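You operate a simulated robot arm through the tools that you are given. There is no shell and no other tool.

Carry out the task below with a simulated two-armed robot. There is one attempt and no reset: what you move stays moved.

JOB
Wipe the dust patch off the pane of the window door.
Fine: shut the door and lock its latch first; use the white pad and put it back; the laser key stays out. What is to be rubbed or washed off counts as gone when no trace of it is left.

It is judged by the outcome, as a careful person would: the job done as asked, and still so three seconds after it is handed in. It fails if anything else is knocked over, pushed out of place, dropped, spilled or broken.

ROBOT AND FRAMES
Two 7-joint arms with two-finger parallel grippers on one trunk that stands fixed in place. Base frame: the origin is at the foot of the trunk, x ahead of it, y to its left, z up; the work surface is at about z = 0.9. Readings come in m, degrees, newtons and seconds.
The left shoulder is at [0.071, 0.156, 1.38], the right one opposite. Payload 3.91 kg a hand.
Tool frame (each hand has its own): the origin (TCP) lies between the finger pads and is the grasp point; the fingertips stand 0.03 m ahead of it; z points along the fingers, y is the line along which they close. Largest opening 0.11 m; finger width 0.02, thickness 0.01; the body of the gripper, 0.048 by 0.112 m, starts 0.055 m behind the TCP.
Orientation is told as [roll, pitch, yaw] about the base's x, y, z axes, in that order, counted from this pose: with the fingers straight down and closing along the base's y, the tool's x points along the base's -x, its y along +y and its z along -z.

CONTROLS
- The arms move only by the tool jog_arm. It takes "left_moves", "right_moves" or both (then of equal length, played together; a hand with none holds still); each is a list that holds one entry, the list of rows, each a list of 7 numbers: the turn, a rotation vector about the tool's x, y, z in units of 60 degrees (1.0 is 60 degrees), then the shift along the tool's x, y, z in units of 250 mm (1.0 is 250 mm), then the finger opening in m, from 0 to 0.11. In form: [[[wx, wy, wz, tx, ty, tz, hand], ...]]. A call has 1 to 20 rows; each row is the pose to reach, as a shift and turn from the pose commanded when the call began, along the tool's axes at that moment. A call with a number of a shift or a turn outside -1 to 1 is refused whole. A row lasts 0.2 s, in which the tool goes at most 0.05 m and 8.6 degrees; a call with a longer step from one row to the next is refused whole, and so is a gripper value outside its range. A pose out of reach is approached as far as the arm can. The call stops where the force on the tool passes 50 N (or 10 N more than at its start, if that is more) or the arm is blocked; 0.2 s more then pass. Each finger travels about 0.108 m/s and halts on what it meets, pressing with about 21 N; the grip force reading is that of the motor and also rises with nothing between the fingers. The clock runs only during rows and for 0.2 s after the last one: add rows that repeat a pose to give the fingers time. It gives the time, the measured TCP pose, the force on the tool (base axes), the opening and the grip force at its end, in the units of the frame above (readings bear some noise), with the torque about the TCP (base axes, N m) and any sound that the robot's microphone picked up.
- Cameras (640 x 400 px; columns grow to the right, rows downward): "scene" is now at [0.1398, 0.0082, 1.6127]; the picture's right is [0.06, -1.00, 0.00], its down [-0.51, -0.03, -0.86] and it looks along [0.86, 0.05, -0.51] (base axes); focal length 251 px, centre (320, 200). "left" rides on the left gripper at [0.073, -0.017, -0.103] in its tool frame; the picture's right is [0.23, 0.97, 0.00], its down [-0.76, 0.18, -0.62] and it looks along [-0.61, 0.14, 0.78] (tool axes); focal length 222 px, centre (320, 200). "right" rides on the right gripper at [0.073, 0.017, -0.103] in its tool frame; the picture's right is [-0.23, 0.97, 0.00], its down [-0.76, -0.18, -0.62] and it looks along [-0.61, -0.14, 0.78] (tool axes); focal length 222 px, centre (320, 200). There is no depth. A picture from a camera that has moved, and an enlarged one, comes with that camera's place and axes in the base frame and with its lens.
- get_image(camera): a new picture of that camera. It takes no simulated time.
- lift_body(by): slides the trunk up (or, below 0, down) by that many m; the arms and the scene camera ride with it, the base frame stays. It gives what a move gives, with no picture.
- aim_head(pan, tilt): turns the head with the scene camera to pan (to the left, within 86 degrees either way) and tilt (down, from -29 to 69), counted from straight ahead of the robot. It gives what a move gives.
- inspect(camera, box): a new picture of the part [left, top, right, bottom] of that camera's present view, enlarged. It takes no simulated time.
- finish_job(): hands the job in; it is judged then, once.

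Nothing tells you positions but the pictures and the camera data. Unless the task says otherwise, let go and move clear before handing in.

The tools are called as name(argument=value, ...) on one line, values as JSON. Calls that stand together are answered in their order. jog_arm: Moves the arms, as the interface text tells. Its arguments: {"type":"object","properties":{"left_moves":{"type":"array"},"right_moves":{"type":"array"}},"required":[]} The other tools are called the same way: lift_body (by) slides the trunk up or down; aim_head (pan, tilt) turns the head that bears the scene camera; get_image (camera) takes a picture; inspect (camera, box) takes an enlarged picture of a part of a camera's view; finish_job () hands the job in.

At the start:

```text
time: 0.0
left_tool_pos: [0.5603, 0.3117, 1.4108]
left_tool_rot: [0.0, 0.1, 0.1]
left_contact_force: [-0.3, -1.4, 0.4]
left_wrist_torque: [0.04, 0.0, 0.03]
left_gripper_width: 0.1102
left_grip_force: 0.0
right_tool_pos: [0.6025, -0.2153, 1.3857]
right_tool_rot: [0.1, 0.1, -0.2]
right_contact_force: [-0.7, 0.7, 1.0]
right_wrist_torque: [0.02, 0.03, -0.01]
right_gripper_width: 0.1099
right_grip_force: 0.1
trunk travel left (down, up): [-0.825, 0.115]
head pan, tilt: [3.5, 30.8]
```

scene: 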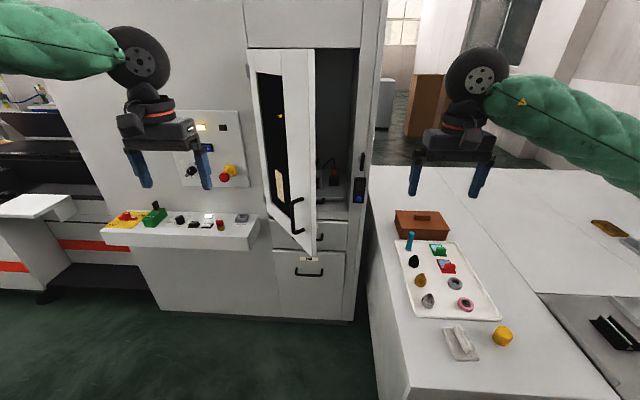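
right: 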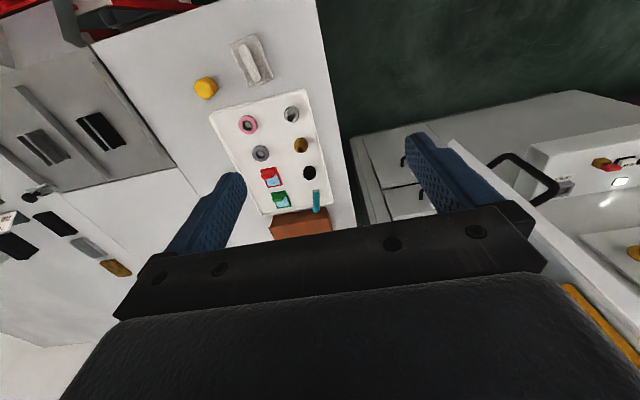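
left: 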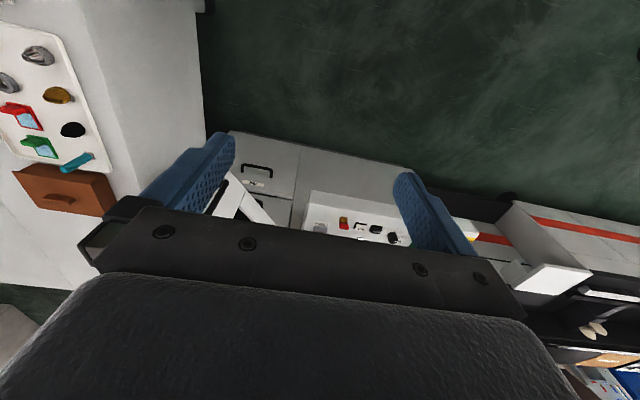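

I see a machine cabinet with a window door standing ajar, a control panel to its left, and a table at right with a tray and a white pad. I'll look at the details before moving.

inspect(camera="scene", box=[230, 20, 390, 300])

inspect(camera="scene", box=[370, 190, 550, 380])

inspect(camera="scene", box=[90, 100, 270, 280])

```text
1.43 times, centred on (310, 160) of scene
camera zoom: at [0.1398, 0.0082, 1.6127], right [0.06, -1.0, 0.0], down [-0.51, -0.03, -0.86], along [0.86, 0.05, -0.51], focal length 359 px, centre (334, 257)
```

zoom: 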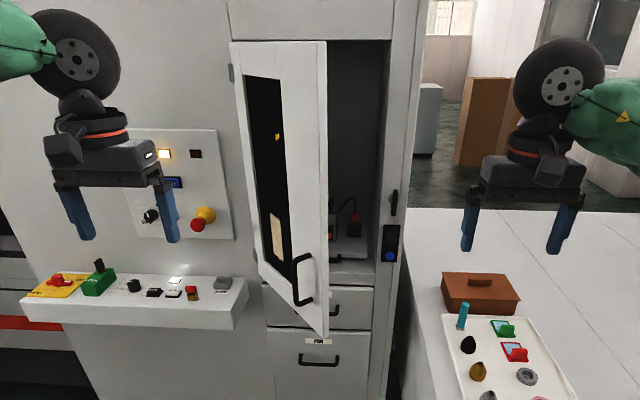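

```text
2.11 times, centred on (460, 285) of scene
camera zoom: at [0.1398, 0.0082, 1.6127], right [0.06, -1.0, 0.0], down [-0.51, -0.03, -0.86], along [0.86, 0.05, -0.51], focal length 528 px, centre (25, 21)
```

zoom: 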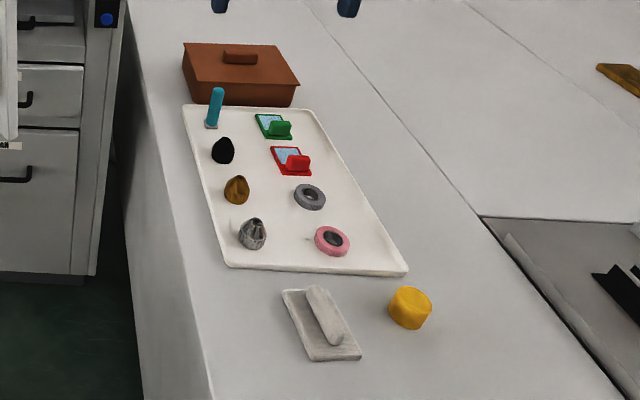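

```text
2.22 times, centred on (180, 190) of scene
camera zoom: at [0.1398, 0.0082, 1.6127], right [0.06, -1.0, 0.0], down [-0.51, -0.03, -0.86], along [0.86, 0.05, -0.51], focal length 558 px, centre (631, 222)
```

zoom: 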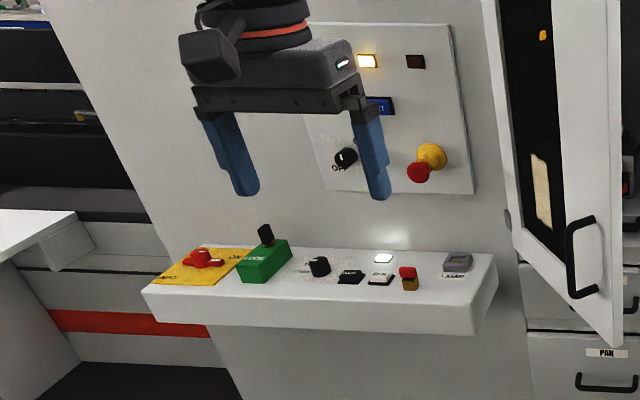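

The door is hinged at its left, open toward me, with a beige dust patch low on the pane. I'll zoom on the latch, the console labels, and the pad.

inspect(camera="scene", box=[340, 130, 390, 220])

inspect(camera="scene", box=[100, 190, 180, 250])

inspect(camera="scene", box=[180, 190, 260, 250])

inspect(camera="scene", box=[175, 105, 255, 190])

inspect(camera="scene", box=[245, 50, 345, 150])

inspect(camera="scene", box=[255, 150, 355, 260])

inspect(camera="scene", box=[430, 310, 530, 370])

inspect(camera="left", box=[200, 130, 460, 250])

```text
4.44 times, centred on (365, 175) of scene
camera zoom: at [0.1398, 0.0082, 1.6127], right [0.06, -1.0, 0.0], down [-0.51, -0.03, -0.86], along [0.86, 0.05, -0.51], focal length 1116 px, centre (120, 311)
```

zoom: 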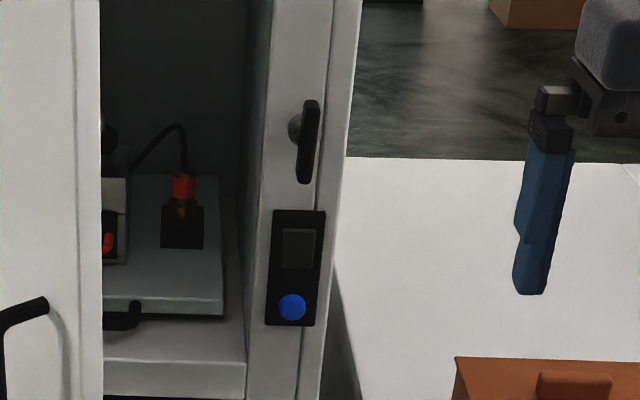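

```text
6.67 times, centred on (140, 220) of scene
camera zoom: at [0.1398, 0.0082, 1.6127], right [0.06, -1.0, 0.0], down [-0.51, -0.03, -0.86], along [0.86, 0.05, -0.51], focal length 1674 px, centre (1520, 67)
```

zoom: 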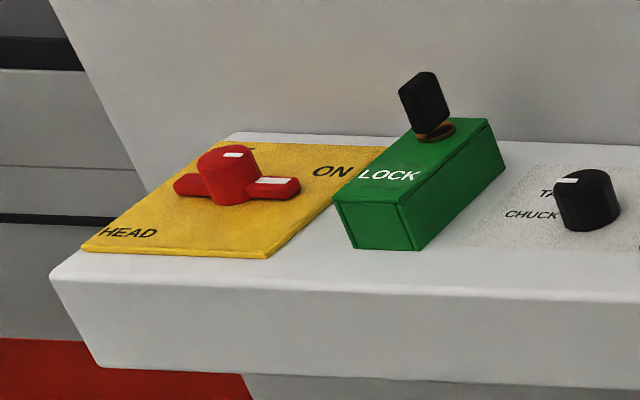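

```text
6.67 times, centred on (220, 220) of scene
camera zoom: at [0.1398, 0.0082, 1.6127], right [0.06, -1.0, 0.0], down [-0.51, -0.03, -0.86], along [0.86, 0.05, -0.51], focal length 1674 px, centre (987, 67)
```

zoom: 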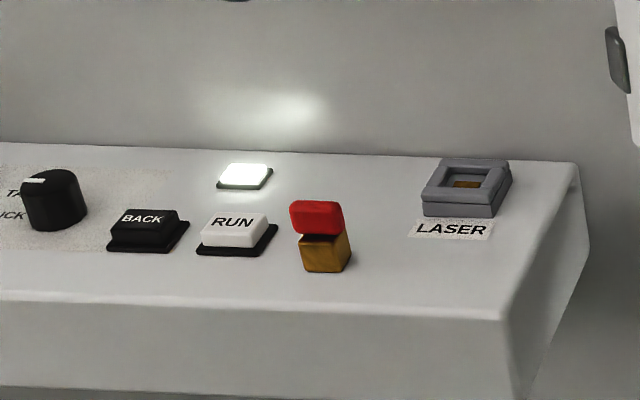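

```text
4.71 times, centred on (215, 148) of scene
camera zoom: at [0.1398, 0.0082, 1.6127], right [0.06, -1.0, 0.0], down [-0.51, -0.03, -0.86], along [0.86, 0.05, -0.51], focal length 1181 px, centre (814, 447)
```

zoom: 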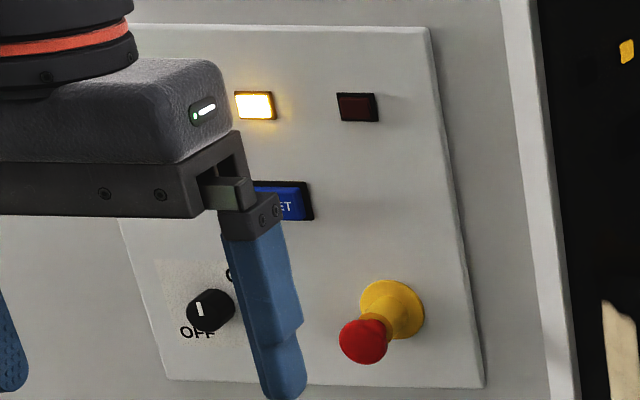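

```text
4.00 times, centred on (295, 100) of scene
camera zoom: at [0.1398, 0.0082, 1.6127], right [0.06, -1.0, 0.0], down [-0.51, -0.03, -0.86], along [0.86, 0.05, -0.51], focal length 1004 px, centre (420, 600)
```

zoom: 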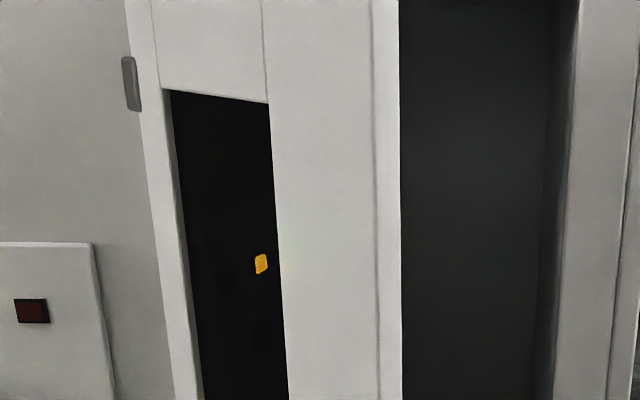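

```text
3.64 times, centred on (305, 205) of scene
camera zoom: at [0.1398, 0.0082, 1.6127], right [0.06, -1.0, 0.0], down [-0.51, -0.03, -0.86], along [0.86, 0.05, -0.51], focal length 913 px, centre (374, 182)
```

zoom: 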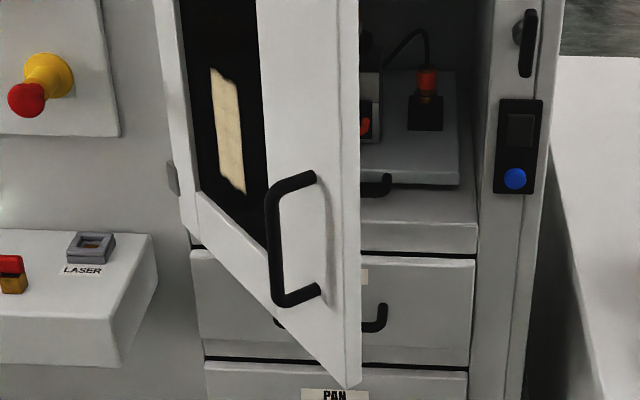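

```text
6.40 times, centred on (480, 340) of scene
camera zoom: at [0.1398, 0.0082, 1.6127], right [0.06, -1.0, 0.0], down [-0.51, -0.03, -0.86], along [0.86, 0.05, -0.51], focal length 1607 px, centre (-704, -696)
```

zoom: 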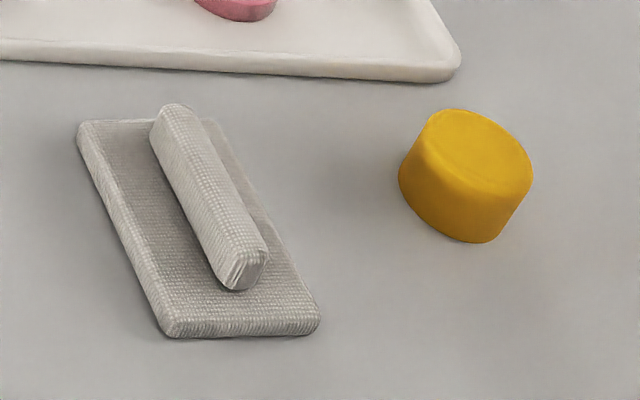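

```text
2.46 times, centred on (330, 190) of left
camera zoom: at [0.488, 0.2951, 1.5124], right [-0.23, 0.97, 0.0], down [0.76, 0.18, 0.62], along [0.61, 0.14, -0.78], focal length 547 px, centre (295, 225)
```

zoom: 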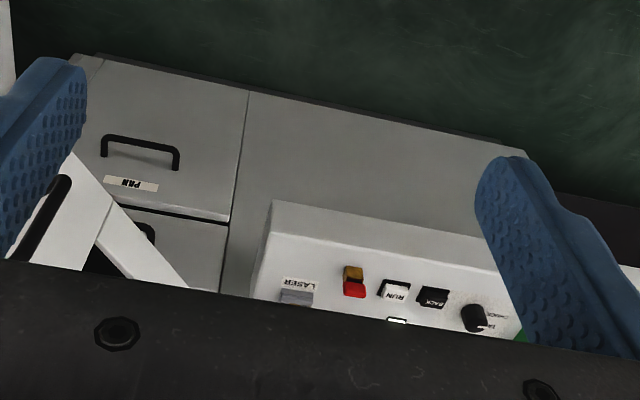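

The pad is at about (0.56, -0.36) on the table (z≈0.9); the cabinet front is at x≈1.12, the door hinge at y≈0.32, and the door is open about 47°. I'll zoom harder on the latch and pad.

inspect(camera="scene", box=[350, 148, 376, 176])

inspect(camera="scene", box=[350, 174, 376, 206])

inspect(camera="right", box=[200, 20, 340, 120])

inspect(camera="right", box=[340, 90, 640, 290])

```text
14.29 times, centred on (363, 162) of scene
camera zoom: at [0.1398, 0.0082, 1.6127], right [0.06, -1.0, 0.0], down [-0.51, -0.03, -0.86], along [0.86, 0.05, -0.51], focal length 3586 px, centre (-294, 743)
```

zoom: 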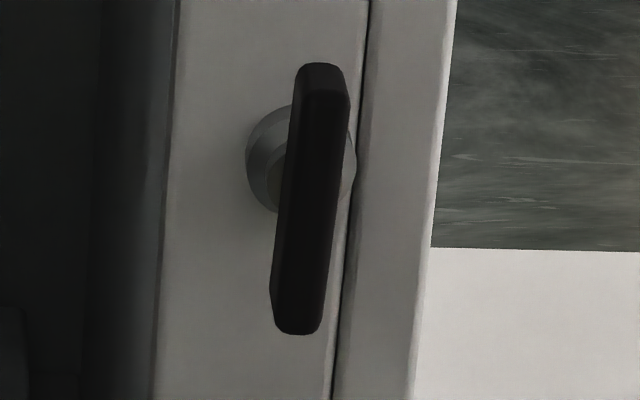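

```text
12.50 times, centred on (363, 190) of scene
camera zoom: at [0.1398, 0.0082, 1.6127], right [0.06, -1.0, 0.0], down [-0.51, -0.03, -0.86], along [0.86, 0.05, -0.51], focal length 3138 px, centre (-218, 325)
```

zoom: 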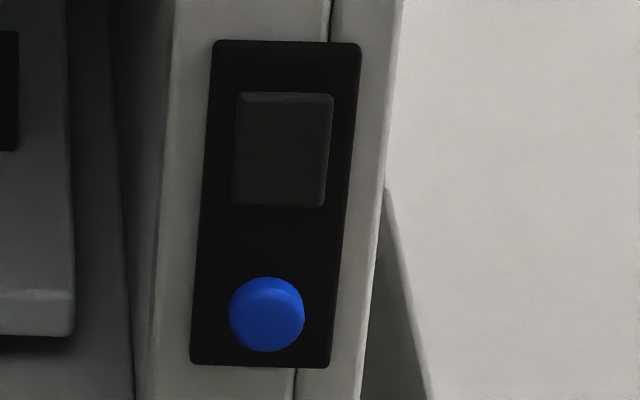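

```text
4.00 times, centred on (270, 70) of right
camera zoom: at [0.5302, -0.1987, 1.489], right [0.23, 0.97, 0.0], down [0.76, -0.18, 0.62], along [0.61, -0.14, -0.78], focal length 888 px, centre (520, 720)
```

zoom: 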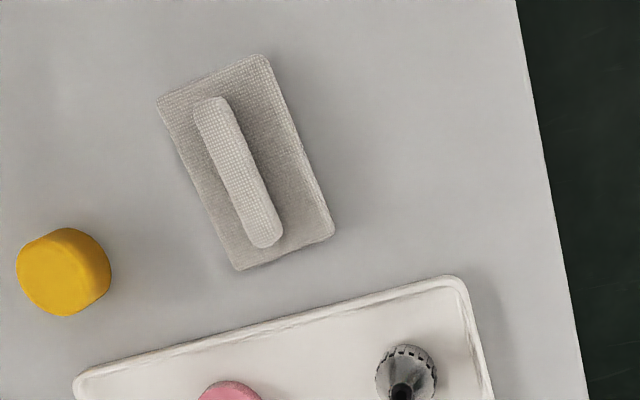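

```text
2.00 times, centred on (490, 190) of right
camera zoom: at [0.5302, -0.1987, 1.489], right [0.23, 0.97, 0.0], down [0.76, -0.18, 0.62], along [0.61, -0.14, -0.78], focal length 444 px, centre (-20, 220)
```

zoom: 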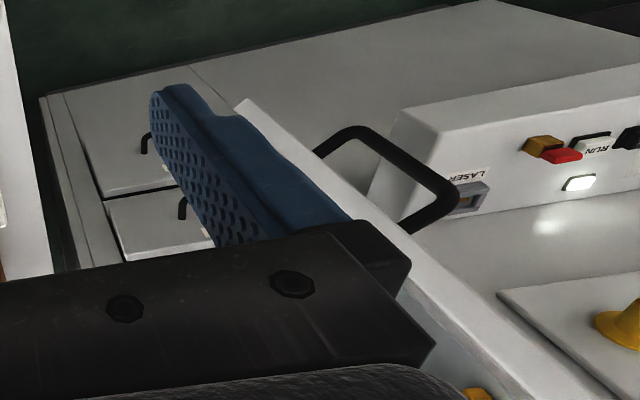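

The latch looks like a T-handle bar on the frame column, vertical at about (1.1, -0.10, 1.23). I'll lower the trunk 0.2 m so the shoulders sit nearer the door's working height, then look again.

lift_body(by=-0.2)

get_image(camera="scene")

get_image(camera="left")

```text
time: 2.2
left_tool_pos: [0.5594, 0.3121, 1.2093]
left_tool_rot: [0.1, 0.0, 0.0]
left_contact_force: [0.7, 0.3, 0.2]
left_wrist_torque: [0.01, 0.0, 0.01]
left_gripper_width: 0.1097
left_grip_force: 0.0
right_tool_pos: [0.6029, -0.2172, 1.1857]
right_tool_rot: [0.1, 0.0, -0.2]
right_contact_force: [-0.5, -0.1, 0.3]
right_wrist_torque: [0.02, -0.01, -0.02]
right_gripper_width: 0.11
right_grip_force: 0.0
trunk travel left (down, up): [-0.625, 0.315]
head pan, tilt: [3.5, 30.8]
```

```text
taken
camera scene: at [0.1395, 0.0082, 1.4128], right [0.06, -1.0, 0.0], down [-0.51, -0.03, -0.86], along [0.86, 0.05, -0.51], focal length 251 px, centre (320, 200)
```

scene: 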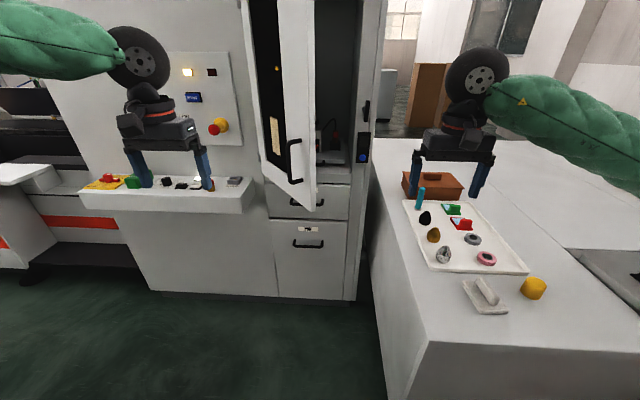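

```text
taken
camera left: at [0.4878, 0.295, 1.3126], right [-0.23, 0.97, 0.0], down [0.76, 0.18, 0.62], along [0.61, 0.14, -0.78], focal length 222 px, centre (320, 200)
```

left: 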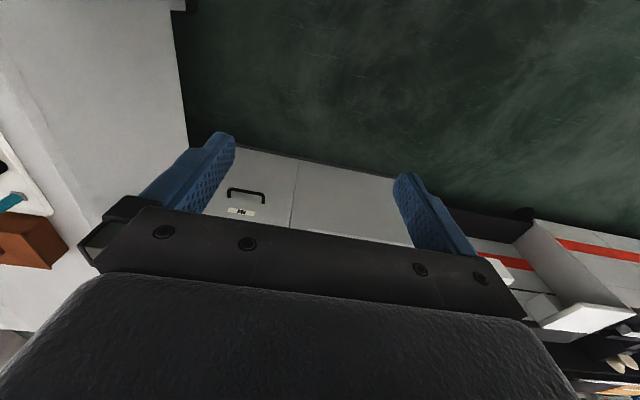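

The view is now lower. I'll tilt the head up a bit to see the whole door and refine geometry.

aim_head(pan=5, tilt=15)

get_image(camera="scene")

inspect(camera="scene", box=[240, 60, 400, 300])

inspect(camera="scene", box=[340, 140, 400, 240])

inspect(camera="scene", box=[250, 160, 350, 280])

```text
time: 3.0
left_tool_pos: [0.5609, 0.3123, 1.2101]
left_tool_rot: [0.0, 0.1, 0.1]
left_contact_force: [0.2, -0.1, -1.0]
left_wrist_torque: [-0.04, -0.02, 0.02]
left_gripper_width: 0.1098
left_grip_force: 0.0
right_tool_pos: [0.6037, -0.2167, 1.1868]
right_tool_rot: [0.0, 0.1, -0.1]
right_contact_force: [-0.1, 0.3, 0.4]
right_wrist_torque: [-0.02, 0.01, -0.01]
right_gripper_width: 0.11
right_grip_force: 0.0
trunk travel left (down, up): [-0.625, 0.315]
head pan, tilt: [5.0, 15.0]
```

```text
taken
camera scene: at [0.1429, 0.0108, 1.438], right [0.09, -1.0, 0.0], down [-0.26, -0.02, -0.97], along [0.96, 0.08, -0.26], focal length 251 px, centre (320, 200)
```

scene: 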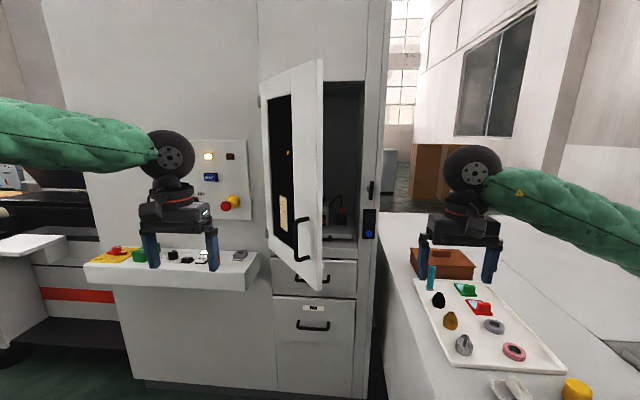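

```text
1.67 times, centred on (320, 180) of scene
camera zoom: at [0.1429, 0.0108, 1.438], right [0.09, -1.0, 0.0], down [-0.26, -0.02, -0.97], along [0.96, 0.08, -0.26], focal length 418 px, centre (320, 233)
```

zoom: 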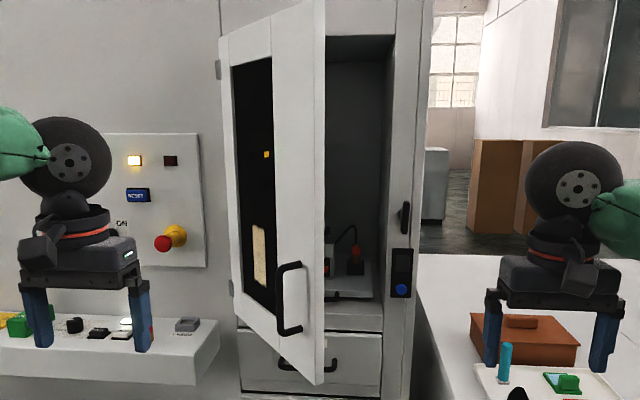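

```text
4.00 times, centred on (370, 190) of scene
camera zoom: at [0.1429, 0.0108, 1.438], right [0.09, -1.0, 0.0], down [-0.26, -0.02, -0.97], along [0.96, 0.08, -0.26], focal length 1004 px, centre (120, 240)
```

zoom: 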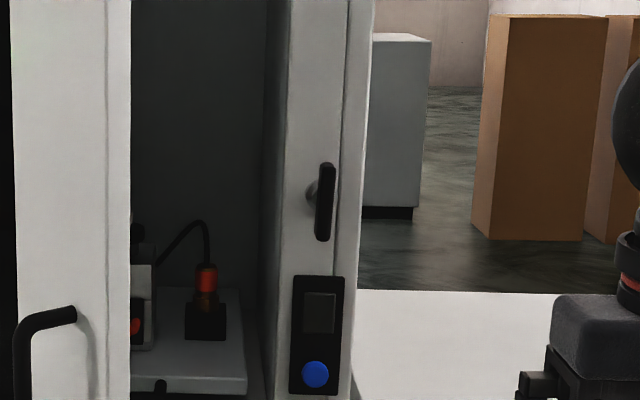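

```text
3.33 times, centred on (300, 220) of scene
camera zoom: at [0.1429, 0.0108, 1.438], right [0.09, -1.0, 0.0], down [-0.26, -0.02, -0.97], along [0.96, 0.08, -0.26], focal length 837 px, centre (387, 133)
```

zoom: 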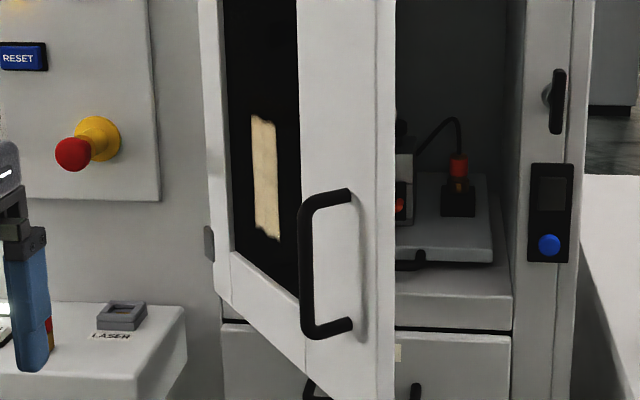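

Refined positions: latch boss at about (1.127, -0.10, 1.226), door free edge at (0.86, 0.07), and the door spans z 0.93–1.62. I'll turn the left hand to point forward with its fingers closed.

jog_arm(left_moves=[[[0, -0.14, 0, 0, 0, 0, 0.08], [0, -0.28, 0, 0, 0, 0, 0.05], [0, -0.42, 0, 0, 0, 0, 0.02], [0, -0.56, 0, 0, 0, 0, 0.0], [0, -0.7, 0, 0, 0, 0, 0.0], [0, -0.84, 0, 0, 0, 0, 0.0], [0, -0.98, 0, 0, 0, 0, 0.0]]])

```text
time: 4.5
left_tool_pos: [0.5944, 0.32, 1.2221]
left_tool_rot: [-0.2, -58.7, 0.3]
left_contact_force: [1.0, -0.6, -0.3]
left_wrist_torque: [-0.03, -0.01, -0.01]
left_gripper_width: 0.0001
left_grip_force: 21.0
left hand out of reach, approached as far as the arm can: row 6, 7
right_tool_pos: [0.6033, -0.2148, 1.1855]
right_tool_rot: [0.0, 0.2, -0.1]
right_contact_force: [-0.4, -0.4, -0.8]
right_wrist_torque: [-0.01, 0.01, -0.04]
right_gripper_width: 0.1099
right_grip_force: 0.1
trunk travel left (down, up): [-0.625, 0.315]
head pan, tilt: [5.0, 15.0]
```

The left hand was too close to the body for that turn. I'll move it forward while finishing the turn.

jog_arm(left_moves=[[[0, -0.1, 0, -0.0624, 0, 0.1024, 0.0], [0, -0.2, 0, -0.1248, 0, 0.2048, 0.0], [0, -0.3, 0, -0.1872, 0, 0.3072, 0.0], [0, -0.4, 0, -0.2496, 0, 0.4096, 0.0], [0, -0.52, 0, -0.312, 0, 0.512, 0.0]]])

get_image(camera="scene")

get_image(camera="left")

```text
time: 5.8
left_tool_pos: [0.7457, 0.3207, 1.2237]
left_tool_rot: [167.9, -90.0, -167.8]
left_contact_force: [-0.1, -0.1, -1.0]
left_wrist_torque: [0.0, 0.02, -0.02]
left_gripper_width: 0.0001
left_grip_force: 20.7
right_tool_pos: [0.6041, -0.2153, 1.1849]
right_tool_rot: [0.2, 0.1, -0.1]
right_contact_force: [0.4, -0.2, 0.0]
right_wrist_torque: [0.01, 0.05, -0.04]
right_gripper_width: 0.1098
right_grip_force: 0.1
trunk travel left (down, up): [-0.625, 0.315]
head pan, tilt: [5.0, 15.0]
```

```text
taken
camera scene: at [0.1442, 0.011, 1.4379], right [0.09, -1.0, 0.0], down [-0.26, -0.02, -0.97], along [0.96, 0.08, -0.26], focal length 251 px, centre (320, 200)
```

scene: 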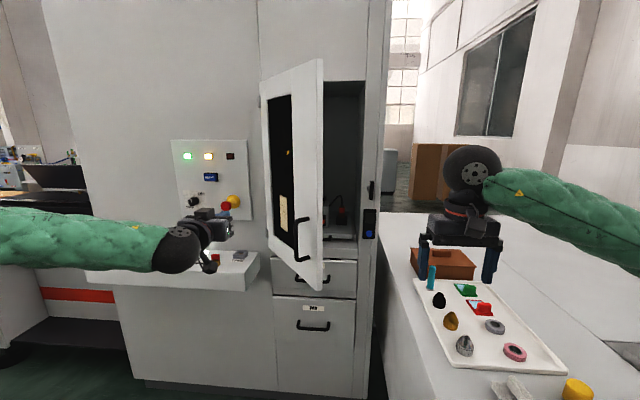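

```text
taken
camera left: at [0.6426, 0.3042, 1.1503], right [0.0, 0.97, -0.23], down [-0.62, 0.18, 0.76], along [0.78, 0.14, 0.61], focal length 222 px, centre (320, 200)
```

left: 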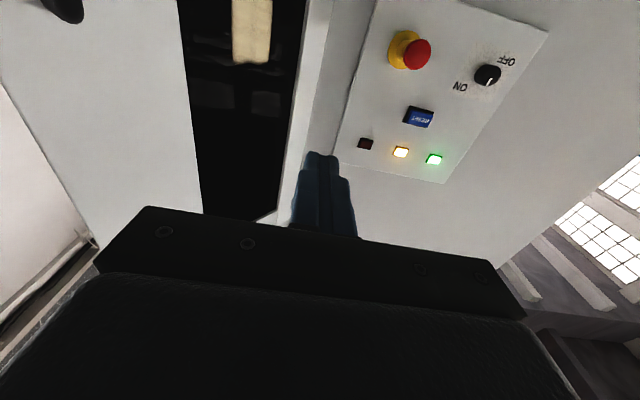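

The left hand points forward at (0.746, 0.321, 1.224). I'll move it right to in front of the door's free edge, above the handle.

jog_arm(left_moves=[[[0, 0, 0, -0.037, -0.165, -0.004, 0.0], [0, 0, 0, -0.074, -0.33, -0.008, 0.0], [0, 0, 0, -0.11, -0.494, -0.012, 0.0], [0, 0, 0, -0.147, -0.66, -0.016, 0.0], [0, 0, 0, -0.184, -0.824, -0.02, 0.0]]])

get_image(camera="scene")

get_image(camera="left")

```text
time: 7.0
left_tool_pos: [0.7404, 0.1128, 1.2694]
left_tool_rot: [99.5, -90.0, -99.3]
left_contact_force: [-0.2, 0.2, -0.2]
left_wrist_torque: [-0.02, 0.0, 0.01]
left_gripper_width: 0.0
left_grip_force: 20.9
right_tool_pos: [0.6034, -0.2176, 1.1859]
right_tool_rot: [0.0, 0.2, -0.1]
right_contact_force: [0.4, -0.4, -0.7]
right_wrist_torque: [0.0, 0.04, 0.02]
right_gripper_width: 0.1099
right_grip_force: 0.0
trunk travel left (down, up): [-0.625, 0.315]
head pan, tilt: [5.0, 15.0]
```

```text
taken
camera scene: at [0.1427, 0.009, 1.438], right [0.09, -1.0, 0.0], down [-0.26, -0.02, -0.97], along [0.96, 0.09, -0.26], focal length 251 px, centre (320, 200)
```

scene: 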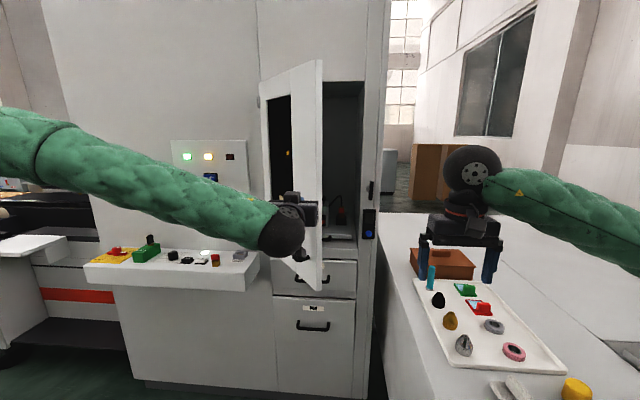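

```text
taken
camera left: at [0.6362, 0.0963, 1.1962], right [0.0, 0.97, -0.23], down [-0.62, 0.18, 0.76], along [0.78, 0.14, 0.61], focal length 222 px, centre (320, 200)
```

left: 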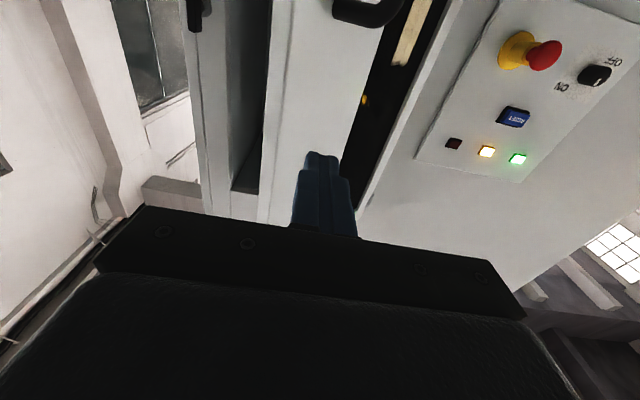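

The fingers are lined up with the white frame strip of the door between handle and top. I'll push gently along the door's closing arc.

jog_arm(left_moves=[[[0, 0, 0, 0, 0, 0.12, 0.0], [0, 0, 0, 0, 0, 0.24, 0.0], [0, 0, 0, 0, 0, 0.32, 0.0], [0, 0, 0, 0, -0.02, 0.4, 0.0], [0, 0, 0, 0, -0.088, 0.46, 0.0], [0, 0, 0, 0, -0.152, 0.52, 0.0], [0, 0, 0, 0, -0.208, 0.58, 0.0], [0, 0, 0, 0, -0.248, 0.64, 0.0], [0, 0, 0, 0, -0.292, 0.708, 0.0], [0, 0, 0, 0, -0.336, 0.772, 0.0]]])

get_image(camera="scene")

get_image(camera="left")

```text
time: 9.2
left_tool_pos: [0.9154, 0.0678, 1.2773]
left_tool_rot: [-12.1, -90.0, 12.2]
left_contact_force: [0.1, -0.2, -0.6]
left_wrist_torque: [0.01, -0.01, 0.0]
left_gripper_width: 0.0
left_grip_force: 21.4
left hand out of reach, approached as far as the arm can: row 8, 9, 10
right_tool_pos: [0.6037, -0.2165, 1.1846]
right_tool_rot: [0.1, 0.1, -0.2]
right_contact_force: [0.5, 0.1, 0.4]
right_wrist_torque: [-0.02, 0.0, -0.01]
right_gripper_width: 0.1101
right_grip_force: 0.0
trunk travel left (down, up): [-0.625, 0.315]
head pan, tilt: [5.0, 15.0]
```

```text
taken
camera scene: at [0.1435, 0.0107, 1.438], right [0.09, -1.0, 0.0], down [-0.26, -0.02, -0.97], along [0.96, 0.08, -0.26], focal length 251 px, centre (320, 200)
```

scene: 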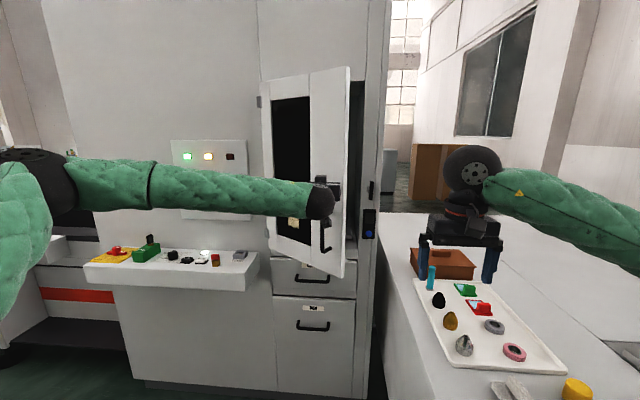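

```text
taken
camera left: at [0.8132, 0.0502, 1.204], right [0.0, 0.97, -0.23], down [-0.62, 0.18, 0.76], along [0.78, 0.14, 0.61], focal length 222 px, centre (320, 200)
```

left: 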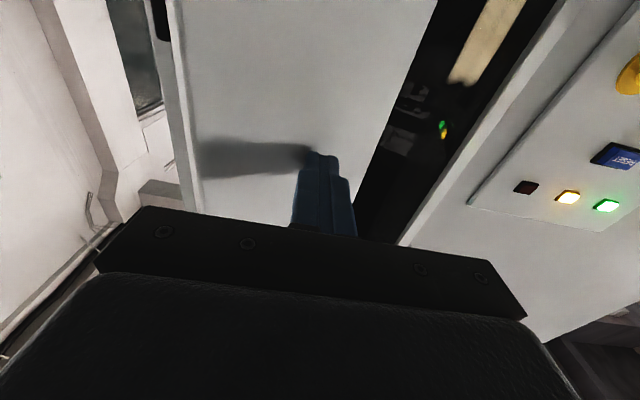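

The door swung partly closed, but the left arm reports out of reach with this straight-ahead wrist. I'll yaw the tool to the right, more in line with the forearm, and see whether it reaches farther.

jog_arm(left_moves=[[[0.125, 0, 0, 0, 0, 0, 0.0], [0.25, 0, 0, 0, 0, 0, 0.0], [0.375, 0, 0, 0, 0, 0, 0.0], [0.5, 0, 0, 0, 0, 0, 0.0]]])

get_image(camera="scene")

```text
time: 10.2
left_tool_pos: [0.9137, 0.0669, 1.2763]
left_tool_rot: [-106.4, -90.0, 76.3]
left_contact_force: [0.3, -0.4, 0.6]
left_wrist_torque: [0.01, 0.0, -0.01]
left_gripper_width: 0.0004
left_grip_force: 20.4
right_tool_pos: [0.6026, -0.2157, 1.1869]
right_tool_rot: [0.0, 0.1, -0.1]
right_contact_force: [-0.3, -0.2, 0.1]
right_wrist_torque: [-0.05, 0.01, -0.01]
right_gripper_width: 0.1098
right_grip_force: 0.0
trunk travel left (down, up): [-0.625, 0.315]
head pan, tilt: [5.0, 15.0]
```

```text
taken
camera scene: at [0.1433, 0.0117, 1.4381], right [0.09, -1.0, 0.0], down [-0.26, -0.02, -0.97], along [0.96, 0.08, -0.26], focal length 251 px, centre (320, 200)
```

scene: 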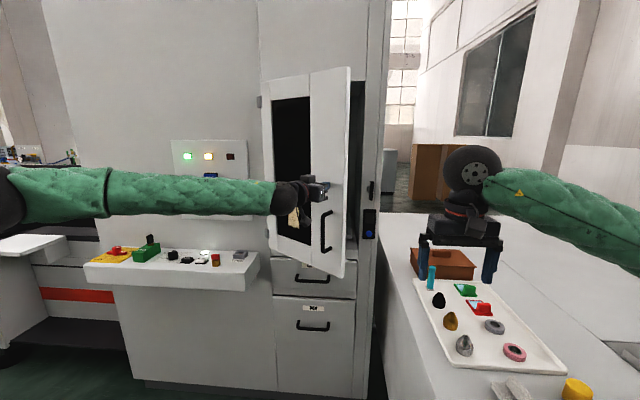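

Yawing worked without losing contact. Now I'll continue pushing along the arc with this orientation.

jog_arm(left_moves=[[[0, 0, 0, 0, 0.003, 0.1, 0.0], [0, 0, 0, 0, 0.0064, 0.195, 0.0], [0, 0, 0, 0, 0.018, 0.27, 0.0], [0, 0, 0, 0, 0.03, 0.34, 0.0], [0, 0, 0, 0, 0.0444, 0.413, 0.0]]])

get_image(camera="scene")

```text
time: 11.3
left_tool_pos: [0.9946, 0.0411, 1.2809]
left_tool_rot: [-121.3, -89.9, 91.4]
left_contact_force: [-0.6, 1.6, 0.5]
left_wrist_torque: [-0.01, -0.02, -0.01]
left_gripper_width: 0.0
left_grip_force: 20.7
left hand out of reach, approached as far as the arm can: row 4, 5
right_tool_pos: [0.6034, -0.2164, 1.1851]
right_tool_rot: [0.0, 0.0, 0.0]
right_contact_force: [-0.6, 0.0, 0.4]
right_wrist_torque: [-0.04, 0.02, 0.0]
right_gripper_width: 0.11
right_grip_force: 0.1
trunk travel left (down, up): [-0.625, 0.315]
head pan, tilt: [5.0, 15.0]
```

```text
taken
camera scene: at [0.1428, 0.0111, 1.4381], right [0.09, -1.0, 0.0], down [-0.26, -0.02, -0.97], along [0.96, 0.08, -0.26], focal length 251 px, centre (320, 200)
```

scene: 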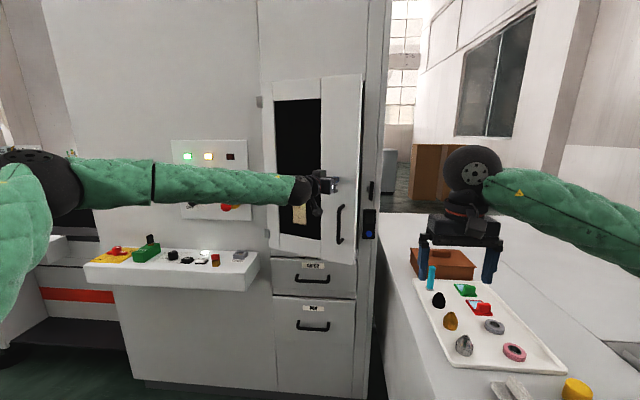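

The door is now about 13° open and the arm again nears a limit. I'll yaw the tool a bit more and push the rest of the way.

jog_arm(left_moves=[[[0.14, 0, 0, 0, 0, 0, 0.0], [0.28, 0, 0, 0, 0, 0, 0.0], [0.4, 0, 0, 0, 0, 0, 0.0]]])

get_image(camera="scene")

get_image(camera="left")

```text
time: 12.2
left_tool_pos: [0.9949, 0.0394, 1.2798]
left_tool_rot: [36.9, -90.0, -83.3]
left_contact_force: [-0.4, 0.5, 0.0]
left_wrist_torque: [-0.01, -0.04, 0.01]
left_gripper_width: 0.0
left_grip_force: 21.2
left hand out of reach, approached as far as the arm can: row 3
right_tool_pos: [0.6034, -0.2166, 1.1851]
right_tool_rot: [0.0, 0.1, -0.1]
right_contact_force: [0.6, 0.3, 0.2]
right_wrist_torque: [-0.02, 0.02, -0.04]
right_gripper_width: 0.11
right_grip_force: 0.0
trunk travel left (down, up): [-0.625, 0.315]
head pan, tilt: [5.0, 15.0]
```

```text
taken
camera scene: at [0.1429, 0.0105, 1.4381], right [0.09, -1.0, 0.0], down [-0.26, -0.02, -0.97], along [0.96, 0.08, -0.26], focal length 251 px, centre (320, 200)
```

scene: 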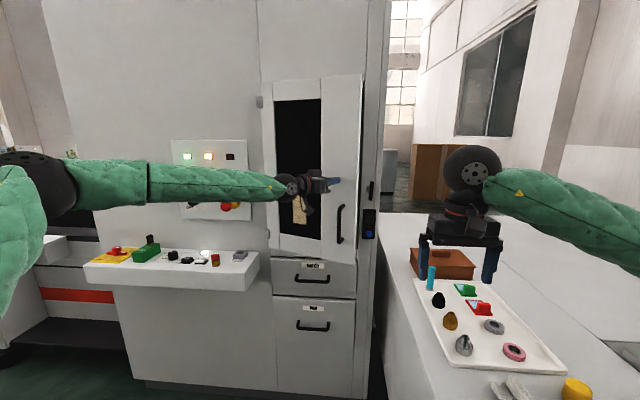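

```text
taken
camera left: at [0.911, 0.1031, 1.2064], right [0.7, 0.67, -0.23], down [-0.3, 0.57, 0.76], along [0.64, -0.47, 0.61], focal length 222 px, centre (320, 200)
```

left: 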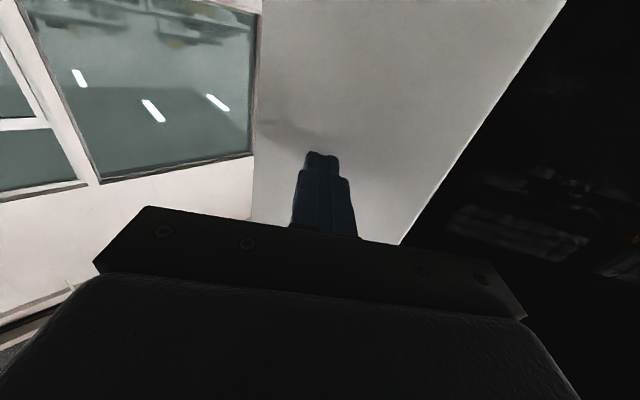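

The yaw is about 46° now with contact kept. I'll try pushing further forward in +x.

jog_arm(left_moves=[[[0, 0, 0, 0, 0.043, 0.07, 0.0], [0, 0, 0, 0, 0.087, 0.141, 0.0], [0, 0, 0, 0, 0.13, 0.212, 0.0], [0, 0, 0, 0, 0.17, 0.26, 0.0]]])

get_image(camera="scene")

```text
time: 13.2
left_tool_pos: [1.0024, 0.0377, 1.2804]
left_tool_rot: [44.8, -89.9, -90.6]
left_contact_force: [0.1, -0.2, 0.3]
left_wrist_torque: [0.03, 0.01, 0.0]
left_gripper_width: 0.0
left_grip_force: 21.1
left hand out of reach, approached as far as the arm can: row 1, 2, 3, 4
right_tool_pos: [0.6027, -0.2157, 1.1866]
right_tool_rot: [0.1, 0.2, -0.1]
right_contact_force: [0.6, 0.0, -0.3]
right_wrist_torque: [0.01, 0.01, -0.02]
right_gripper_width: 0.1101
right_grip_force: 0.1
trunk travel left (down, up): [-0.625, 0.315]
head pan, tilt: [5.0, 15.0]
```

```text
taken
camera scene: at [0.1429, 0.0108, 1.4381], right [0.09, -1.0, 0.0], down [-0.26, -0.02, -0.97], along [0.96, 0.08, -0.26], focal length 251 px, centre (320, 200)
```

scene: 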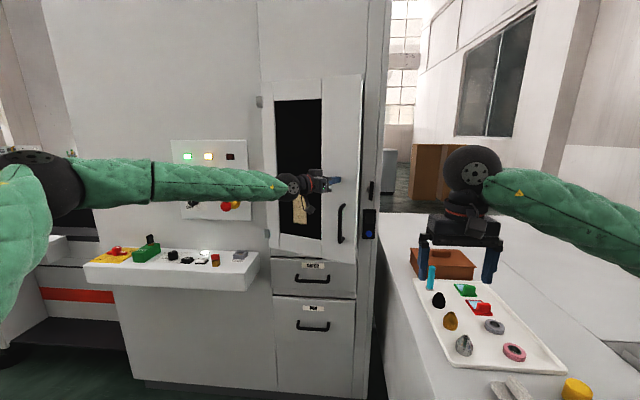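

The arm is stuck at a joint limit in this posture. I'll back off, straighten the wrist, and test the reach straight ahead at a larger y.

jog_arm(left_moves=[[[0, 0, 0, 0, 0, -0.15, 0.0], [-0.1, 0, 0, 0, 0, -0.3, 0.0], [-0.23, 0, 0, 0, 0.02, -0.42, 0.0], [-0.36, 0, 0, 0, 0.04, -0.48, 0.0], [-0.5, 0, 0, 0, 0.06, -0.52, 0.0], [-0.64, 0, 0, 0, 0.06, -0.56, 0.0], [-0.77, 0, 0, 0, 0.06, -0.56, 0.0]]])

get_image(camera="scene")

```text
time: 14.8
left_tool_pos: [0.9194, 0.1465, 1.2776]
left_tool_rot: [72.4, -89.8, -72.4]
left_contact_force: [0.6, -0.9, -0.5]
left_wrist_torque: [-0.02, -0.04, 0.0]
left_gripper_width: 0.0
left_grip_force: 21.1
right_tool_pos: [0.6029, -0.2173, 1.1848]
right_tool_rot: [0.1, 0.0, 0.0]
right_contact_force: [-0.1, 0.1, 0.1]
right_wrist_torque: [-0.01, 0.01, -0.02]
right_gripper_width: 0.1102
right_grip_force: 0.1
trunk travel left (down, up): [-0.625, 0.315]
head pan, tilt: [5.0, 15.0]
```

```text
taken
camera scene: at [0.1433, 0.009, 1.438], right [0.09, -1.0, 0.0], down [-0.26, -0.02, -0.97], along [0.96, 0.08, -0.26], focal length 251 px, centre (320, 200)
```

scene: 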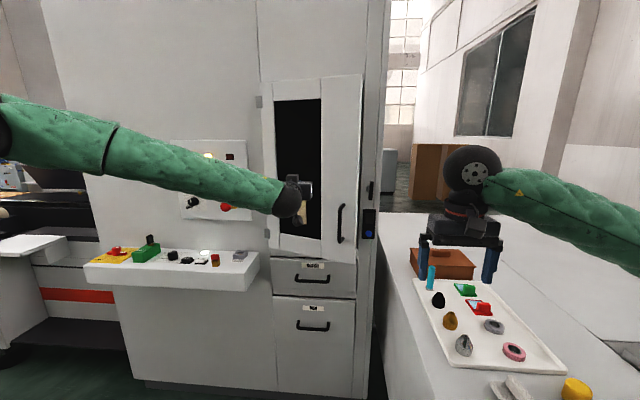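

I'll test forward reach straight ahead here, without touching the pane.

jog_arm(left_moves=[[[0, 0, 0, 0, 0, 0.08, 0.0], [0, 0, 0, 0, 0, 0.16, 0.0], [0, 0, 0, 0, 0, 0.24, 0.0]]])

get_image(camera="scene")

```text
time: 15.6
left_tool_pos: [0.9795, 0.1468, 1.2795]
left_tool_rot: [65.5, -89.9, -65.7]
left_contact_force: [0.1, 0.3, 0.8]
left_wrist_torque: [0.01, 0.0, 0.0]
left_gripper_width: 0.0001
left_grip_force: 20.9
right_tool_pos: [0.6041, -0.2151, 1.1854]
right_tool_rot: [0.0, 0.1, -0.1]
right_contact_force: [-0.6, 0.5, -0.1]
right_wrist_torque: [-0.01, 0.0, 0.01]
right_gripper_width: 0.11
right_grip_force: 0.0
trunk travel left (down, up): [-0.625, 0.315]
head pan, tilt: [5.0, 15.0]
```

```text
taken
camera scene: at [0.144, 0.0111, 1.438], right [0.09, -1.0, 0.0], down [-0.26, -0.02, -0.97], along [0.96, 0.08, -0.26], focal length 251 px, centre (320, 200)
```

scene: 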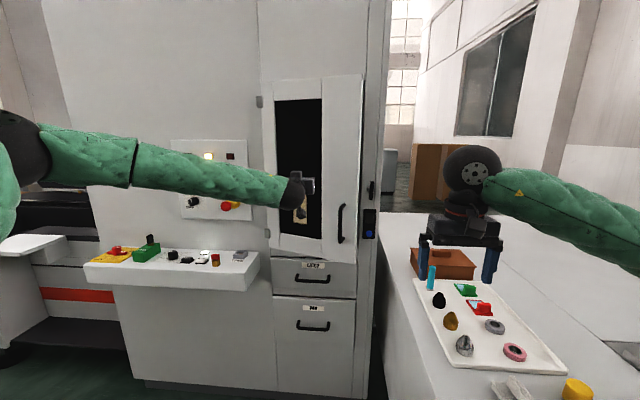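

The limit seems to come from the elbow position, since the elbow sat at the same spot in every stuck pose. I'll back off, raise the trunk again so the hands work below shoulder height, and retry.

jog_arm(left_moves=[[[0, 0, 0, 0, 0, -0.15, 0.0], [0, 0, 0, 0, 0, -0.3, 0.0], [0, 0, 0, 0, 0, -0.45, 0.0], [0, 0, 0, 0, 0, -0.6, 0.0]]])

lift_body(by=0.2)

get_image(camera="scene")

```text
time: 16.6
left_tool_pos: [0.8271, 0.1472, 1.2811]
left_tool_rot: [126.3, -89.8, -126.5]
left_contact_force: [-0.5, 0.3, 0.4]
left_wrist_torque: [0.04, -0.01, 0.03]
left_gripper_width: 0.0
left_grip_force: 21.0
right_tool_pos: [0.6025, -0.2167, 1.186]
right_tool_rot: [0.1, 0.0, -0.2]
right_contact_force: [-0.4, 0.3, -0.6]
right_wrist_torque: [-0.01, 0.01, -0.02]
right_gripper_width: 0.1098
right_grip_force: 0.0
trunk travel left (down, up): [-0.625, 0.315]
head pan, tilt: [5.0, 15.0]
```

```text
time: 18.7
left_tool_pos: [0.8288, 0.1473, 1.4793]
left_tool_rot: [87.2, -89.8, -87.4]
left_contact_force: [0.6, -0.3, -0.1]
left_wrist_torque: [0.0, -0.02, 0.02]
left_gripper_width: 0.0
left_grip_force: 20.6
right_tool_pos: [0.603, -0.216, 1.3847]
right_tool_rot: [0.2, 0.1, -0.1]
right_contact_force: [-0.1, -0.4, 0.3]
right_wrist_torque: [-0.01, -0.03, 0.03]
right_gripper_width: 0.1099
right_grip_force: 0.1
trunk travel left (down, up): [-0.825, 0.115]
head pan, tilt: [5.0, 15.0]
```

```text
taken
camera scene: at [0.1432, 0.0107, 1.638], right [0.09, -1.0, 0.0], down [-0.26, -0.02, -0.97], along [0.96, 0.08, -0.26], focal length 251 px, centre (320, 200)
```

scene: 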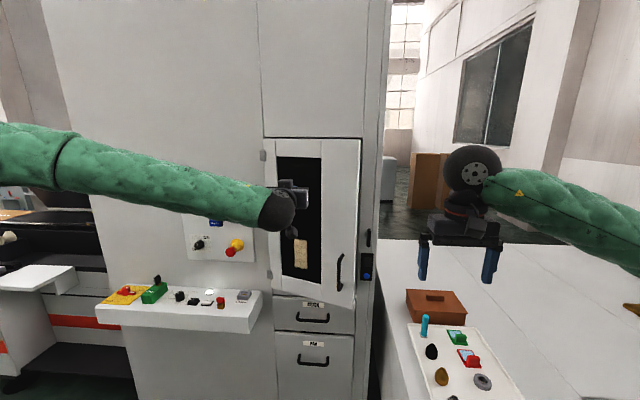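

The trunk is back up. I'll lower the left hand to about z=1.26 and shift toward y≈0.05.

jog_arm(left_moves=[[[0, 0, 0, 0.15, -0.065, 0, 0.0], [0, 0, 0, 0.3, -0.13, 0, 0.0], [0, 0, 0, 0.45, -0.195, 0, 0.0], [0, 0, 0, 0.6, -0.26, 0, 0.0], [0, 0, 0, 0.74, -0.325, 0, 0.0], [0, 0, 0, 0.88, -0.39, 0, 0.0]]])

get_image(camera="scene")

```text
time: 20.1
left_tool_pos: [0.8154, 0.0975, 1.2937]
left_tool_rot: [95.7, -90.0, -96.0]
left_contact_force: [-0.1, -1.0, 0.1]
left_wrist_torque: [-0.02, 0.01, 0.03]
left_gripper_width: 0.0
left_grip_force: 20.9
left hand out of reach, approached as far as the arm can: row 5, 6
right_tool_pos: [0.6028, -0.2166, 1.386]
right_tool_rot: [0.0, -0.1, -0.1]
right_contact_force: [-0.1, -0.4, 0.6]
right_wrist_torque: [0.02, 0.01, 0.0]
right_gripper_width: 0.1103
right_grip_force: 0.0
trunk travel left (down, up): [-0.825, 0.115]
head pan, tilt: [5.0, 15.0]
```

```text
taken
camera scene: at [0.1428, 0.0106, 1.6382], right [0.09, -1.0, 0.0], down [-0.26, -0.02, -0.97], along [0.96, 0.08, -0.26], focal length 251 px, centre (320, 200)
```

scene: 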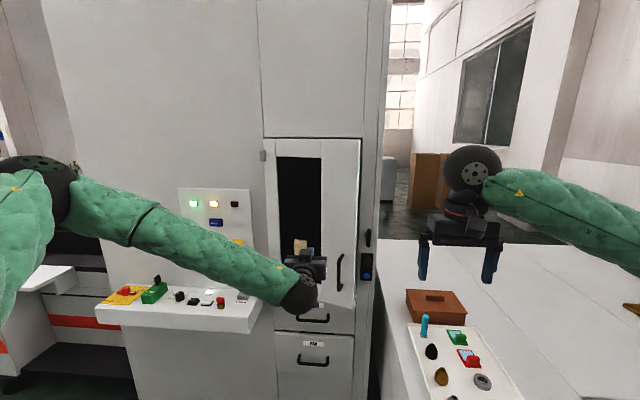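

The same elbow-limited stop shows up with the trunk high. I'll bring the left hand back, left and low to see whether the elbow drops into a better posture.

jog_arm(left_moves=[[[0, 0, 0, 0.12, 0.075, -0.08, 0.0], [0, 0, 0, 0.24, 0.15, -0.16, 0.0], [0, 0, 0, 0.36, 0.225, -0.24, 0.0], [0, 0, 0, 0.48, 0.3, -0.32, 0.0], [0, 0, 0, 0.6, 0.375, -0.4, 0.0], [0, 0, 0, 0.72, 0.45, -0.48, 0.0], [0, 0, 0, 0.84, 0.525, -0.56, 0.0], [0, 0, 0, 0.96, 0.6, -0.64, 0.0]]])

aim_head(pan=30, tilt=35)

get_image(camera="scene")

```text
time: 21.9
left_tool_pos: [0.6641, 0.2733, 1.1018]
left_tool_rot: [46.8, -89.8, -47.1]
left_contact_force: [0.2, 0.4, -0.6]
left_wrist_torque: [0.01, -0.05, -0.03]
left_gripper_width: 0.0
left_grip_force: 21.2
left hand out of reach, approached as far as the arm can: row 4, 5, 6, 7, 8
right_tool_pos: [0.6027, -0.2158, 1.3844]
right_tool_rot: [0.0, 0.1, -0.1]
right_contact_force: [-0.6, 0.2, 0.3]
right_wrist_torque: [0.0, -0.03, 0.0]
right_gripper_width: 0.1098
right_grip_force: 0.1
trunk travel left (down, up): [-0.825, 0.115]
head pan, tilt: [5.0, 15.0]
```

```text
time: 22.8
left_tool_pos: [0.663, 0.2717, 1.1009]
left_tool_rot: [44.8, -89.9, -45.2]
left_contact_force: [-0.6, 1.0, -0.3]
left_wrist_torque: [-0.03, 0.01, 0.01]
left_gripper_width: 0.0
left_grip_force: 20.8
right_tool_pos: [0.6029, -0.2161, 1.3849]
right_tool_rot: [0.1, 0.1, 0.0]
right_contact_force: [0.0, 0.2, 0.0]
right_wrist_torque: [0.0, -0.02, 0.0]
right_gripper_width: 0.1099
right_grip_force: 0.1
trunk travel left (down, up): [-0.825, 0.115]
head pan, tilt: [30.0, 35.0]
```

```text
taken
camera scene: at [0.1263, 0.0466, 1.6062], right [0.5, -0.87, 0.0], down [-0.5, -0.29, -0.82], along [0.71, 0.41, -0.57], focal length 251 px, centre (320, 200)
```

scene: 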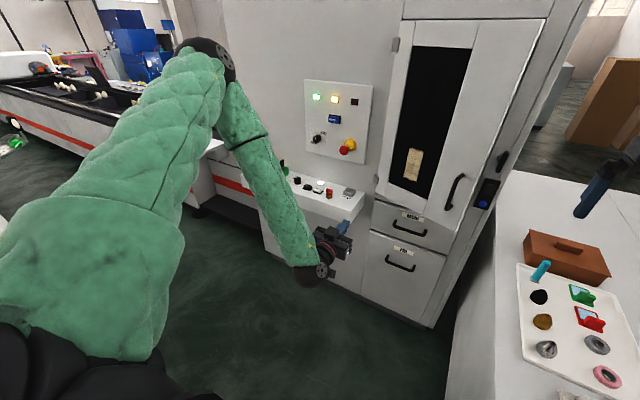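

This view shows the elbow always sitting about 0.19 m above the shoulder, so lower shoulders should give more forward reach. I'll raise both hands first, then lower the trunk.

jog_arm(left_moves=[[[0, 0, 0, -0.16, 0, 0, 0.0], [0, 0, 0, -0.32, 0, 0, 0.0], [0, 0, 0, -0.48, 0, 0, 0.0], [0, 0, 0, -0.64, 0, 0, 0.0], [0, 0, 0, -0.8, 0, 0, 0.0], [0, 0, 0, -0.96, 0, 0, 0.0]]], right_moves=[[[0, 0, 0, 0, 0, -0.13, 0.11], [0, 0, 0, 0, 0, -0.26, 0.11], [0, 0, 0, 0, 0, -0.4, 0.11], [0, 0, 0, 0, 0, -0.53, 0.11], [0, 0, 0, 0, 0, -0.66, 0.11], [0, 0, 0, 0, 0, -0.8, 0.11]]])

get_image(camera="scene")

```text
time: 24.2
left_tool_pos: [0.6597, 0.2729, 1.3427]
left_tool_rot: [129.3, -89.9, -129.5]
left_contact_force: [0.2, -0.6, -0.4]
left_wrist_torque: [0.02, 0.02, -0.03]
left_gripper_width: 0.0
left_grip_force: 21.1
right_tool_pos: [0.5996, -0.2163, 1.5878]
right_tool_rot: [0.1, 0.0, -0.1]
right_contact_force: [0.2, 0.7, 0.1]
right_wrist_torque: [-0.02, -0.01, 0.01]
right_gripper_width: 0.11
right_grip_force: 0.1
trunk travel left (down, up): [-0.825, 0.115]
head pan, tilt: [30.0, 35.0]
```

```text
taken
camera scene: at [0.124, 0.0466, 1.6061], right [0.5, -0.87, 0.0], down [-0.5, -0.29, -0.82], along [0.71, 0.41, -0.57], focal length 251 px, centre (320, 200)
```

scene: 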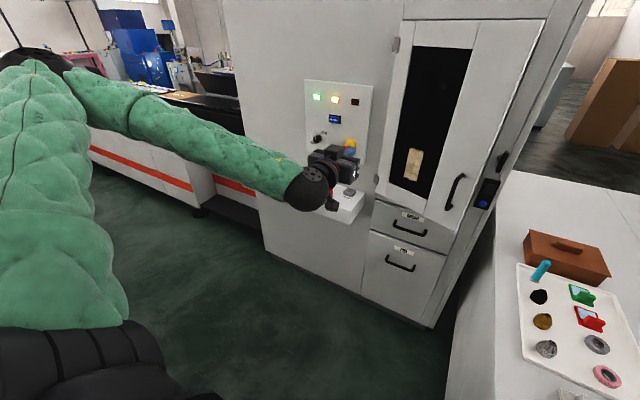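

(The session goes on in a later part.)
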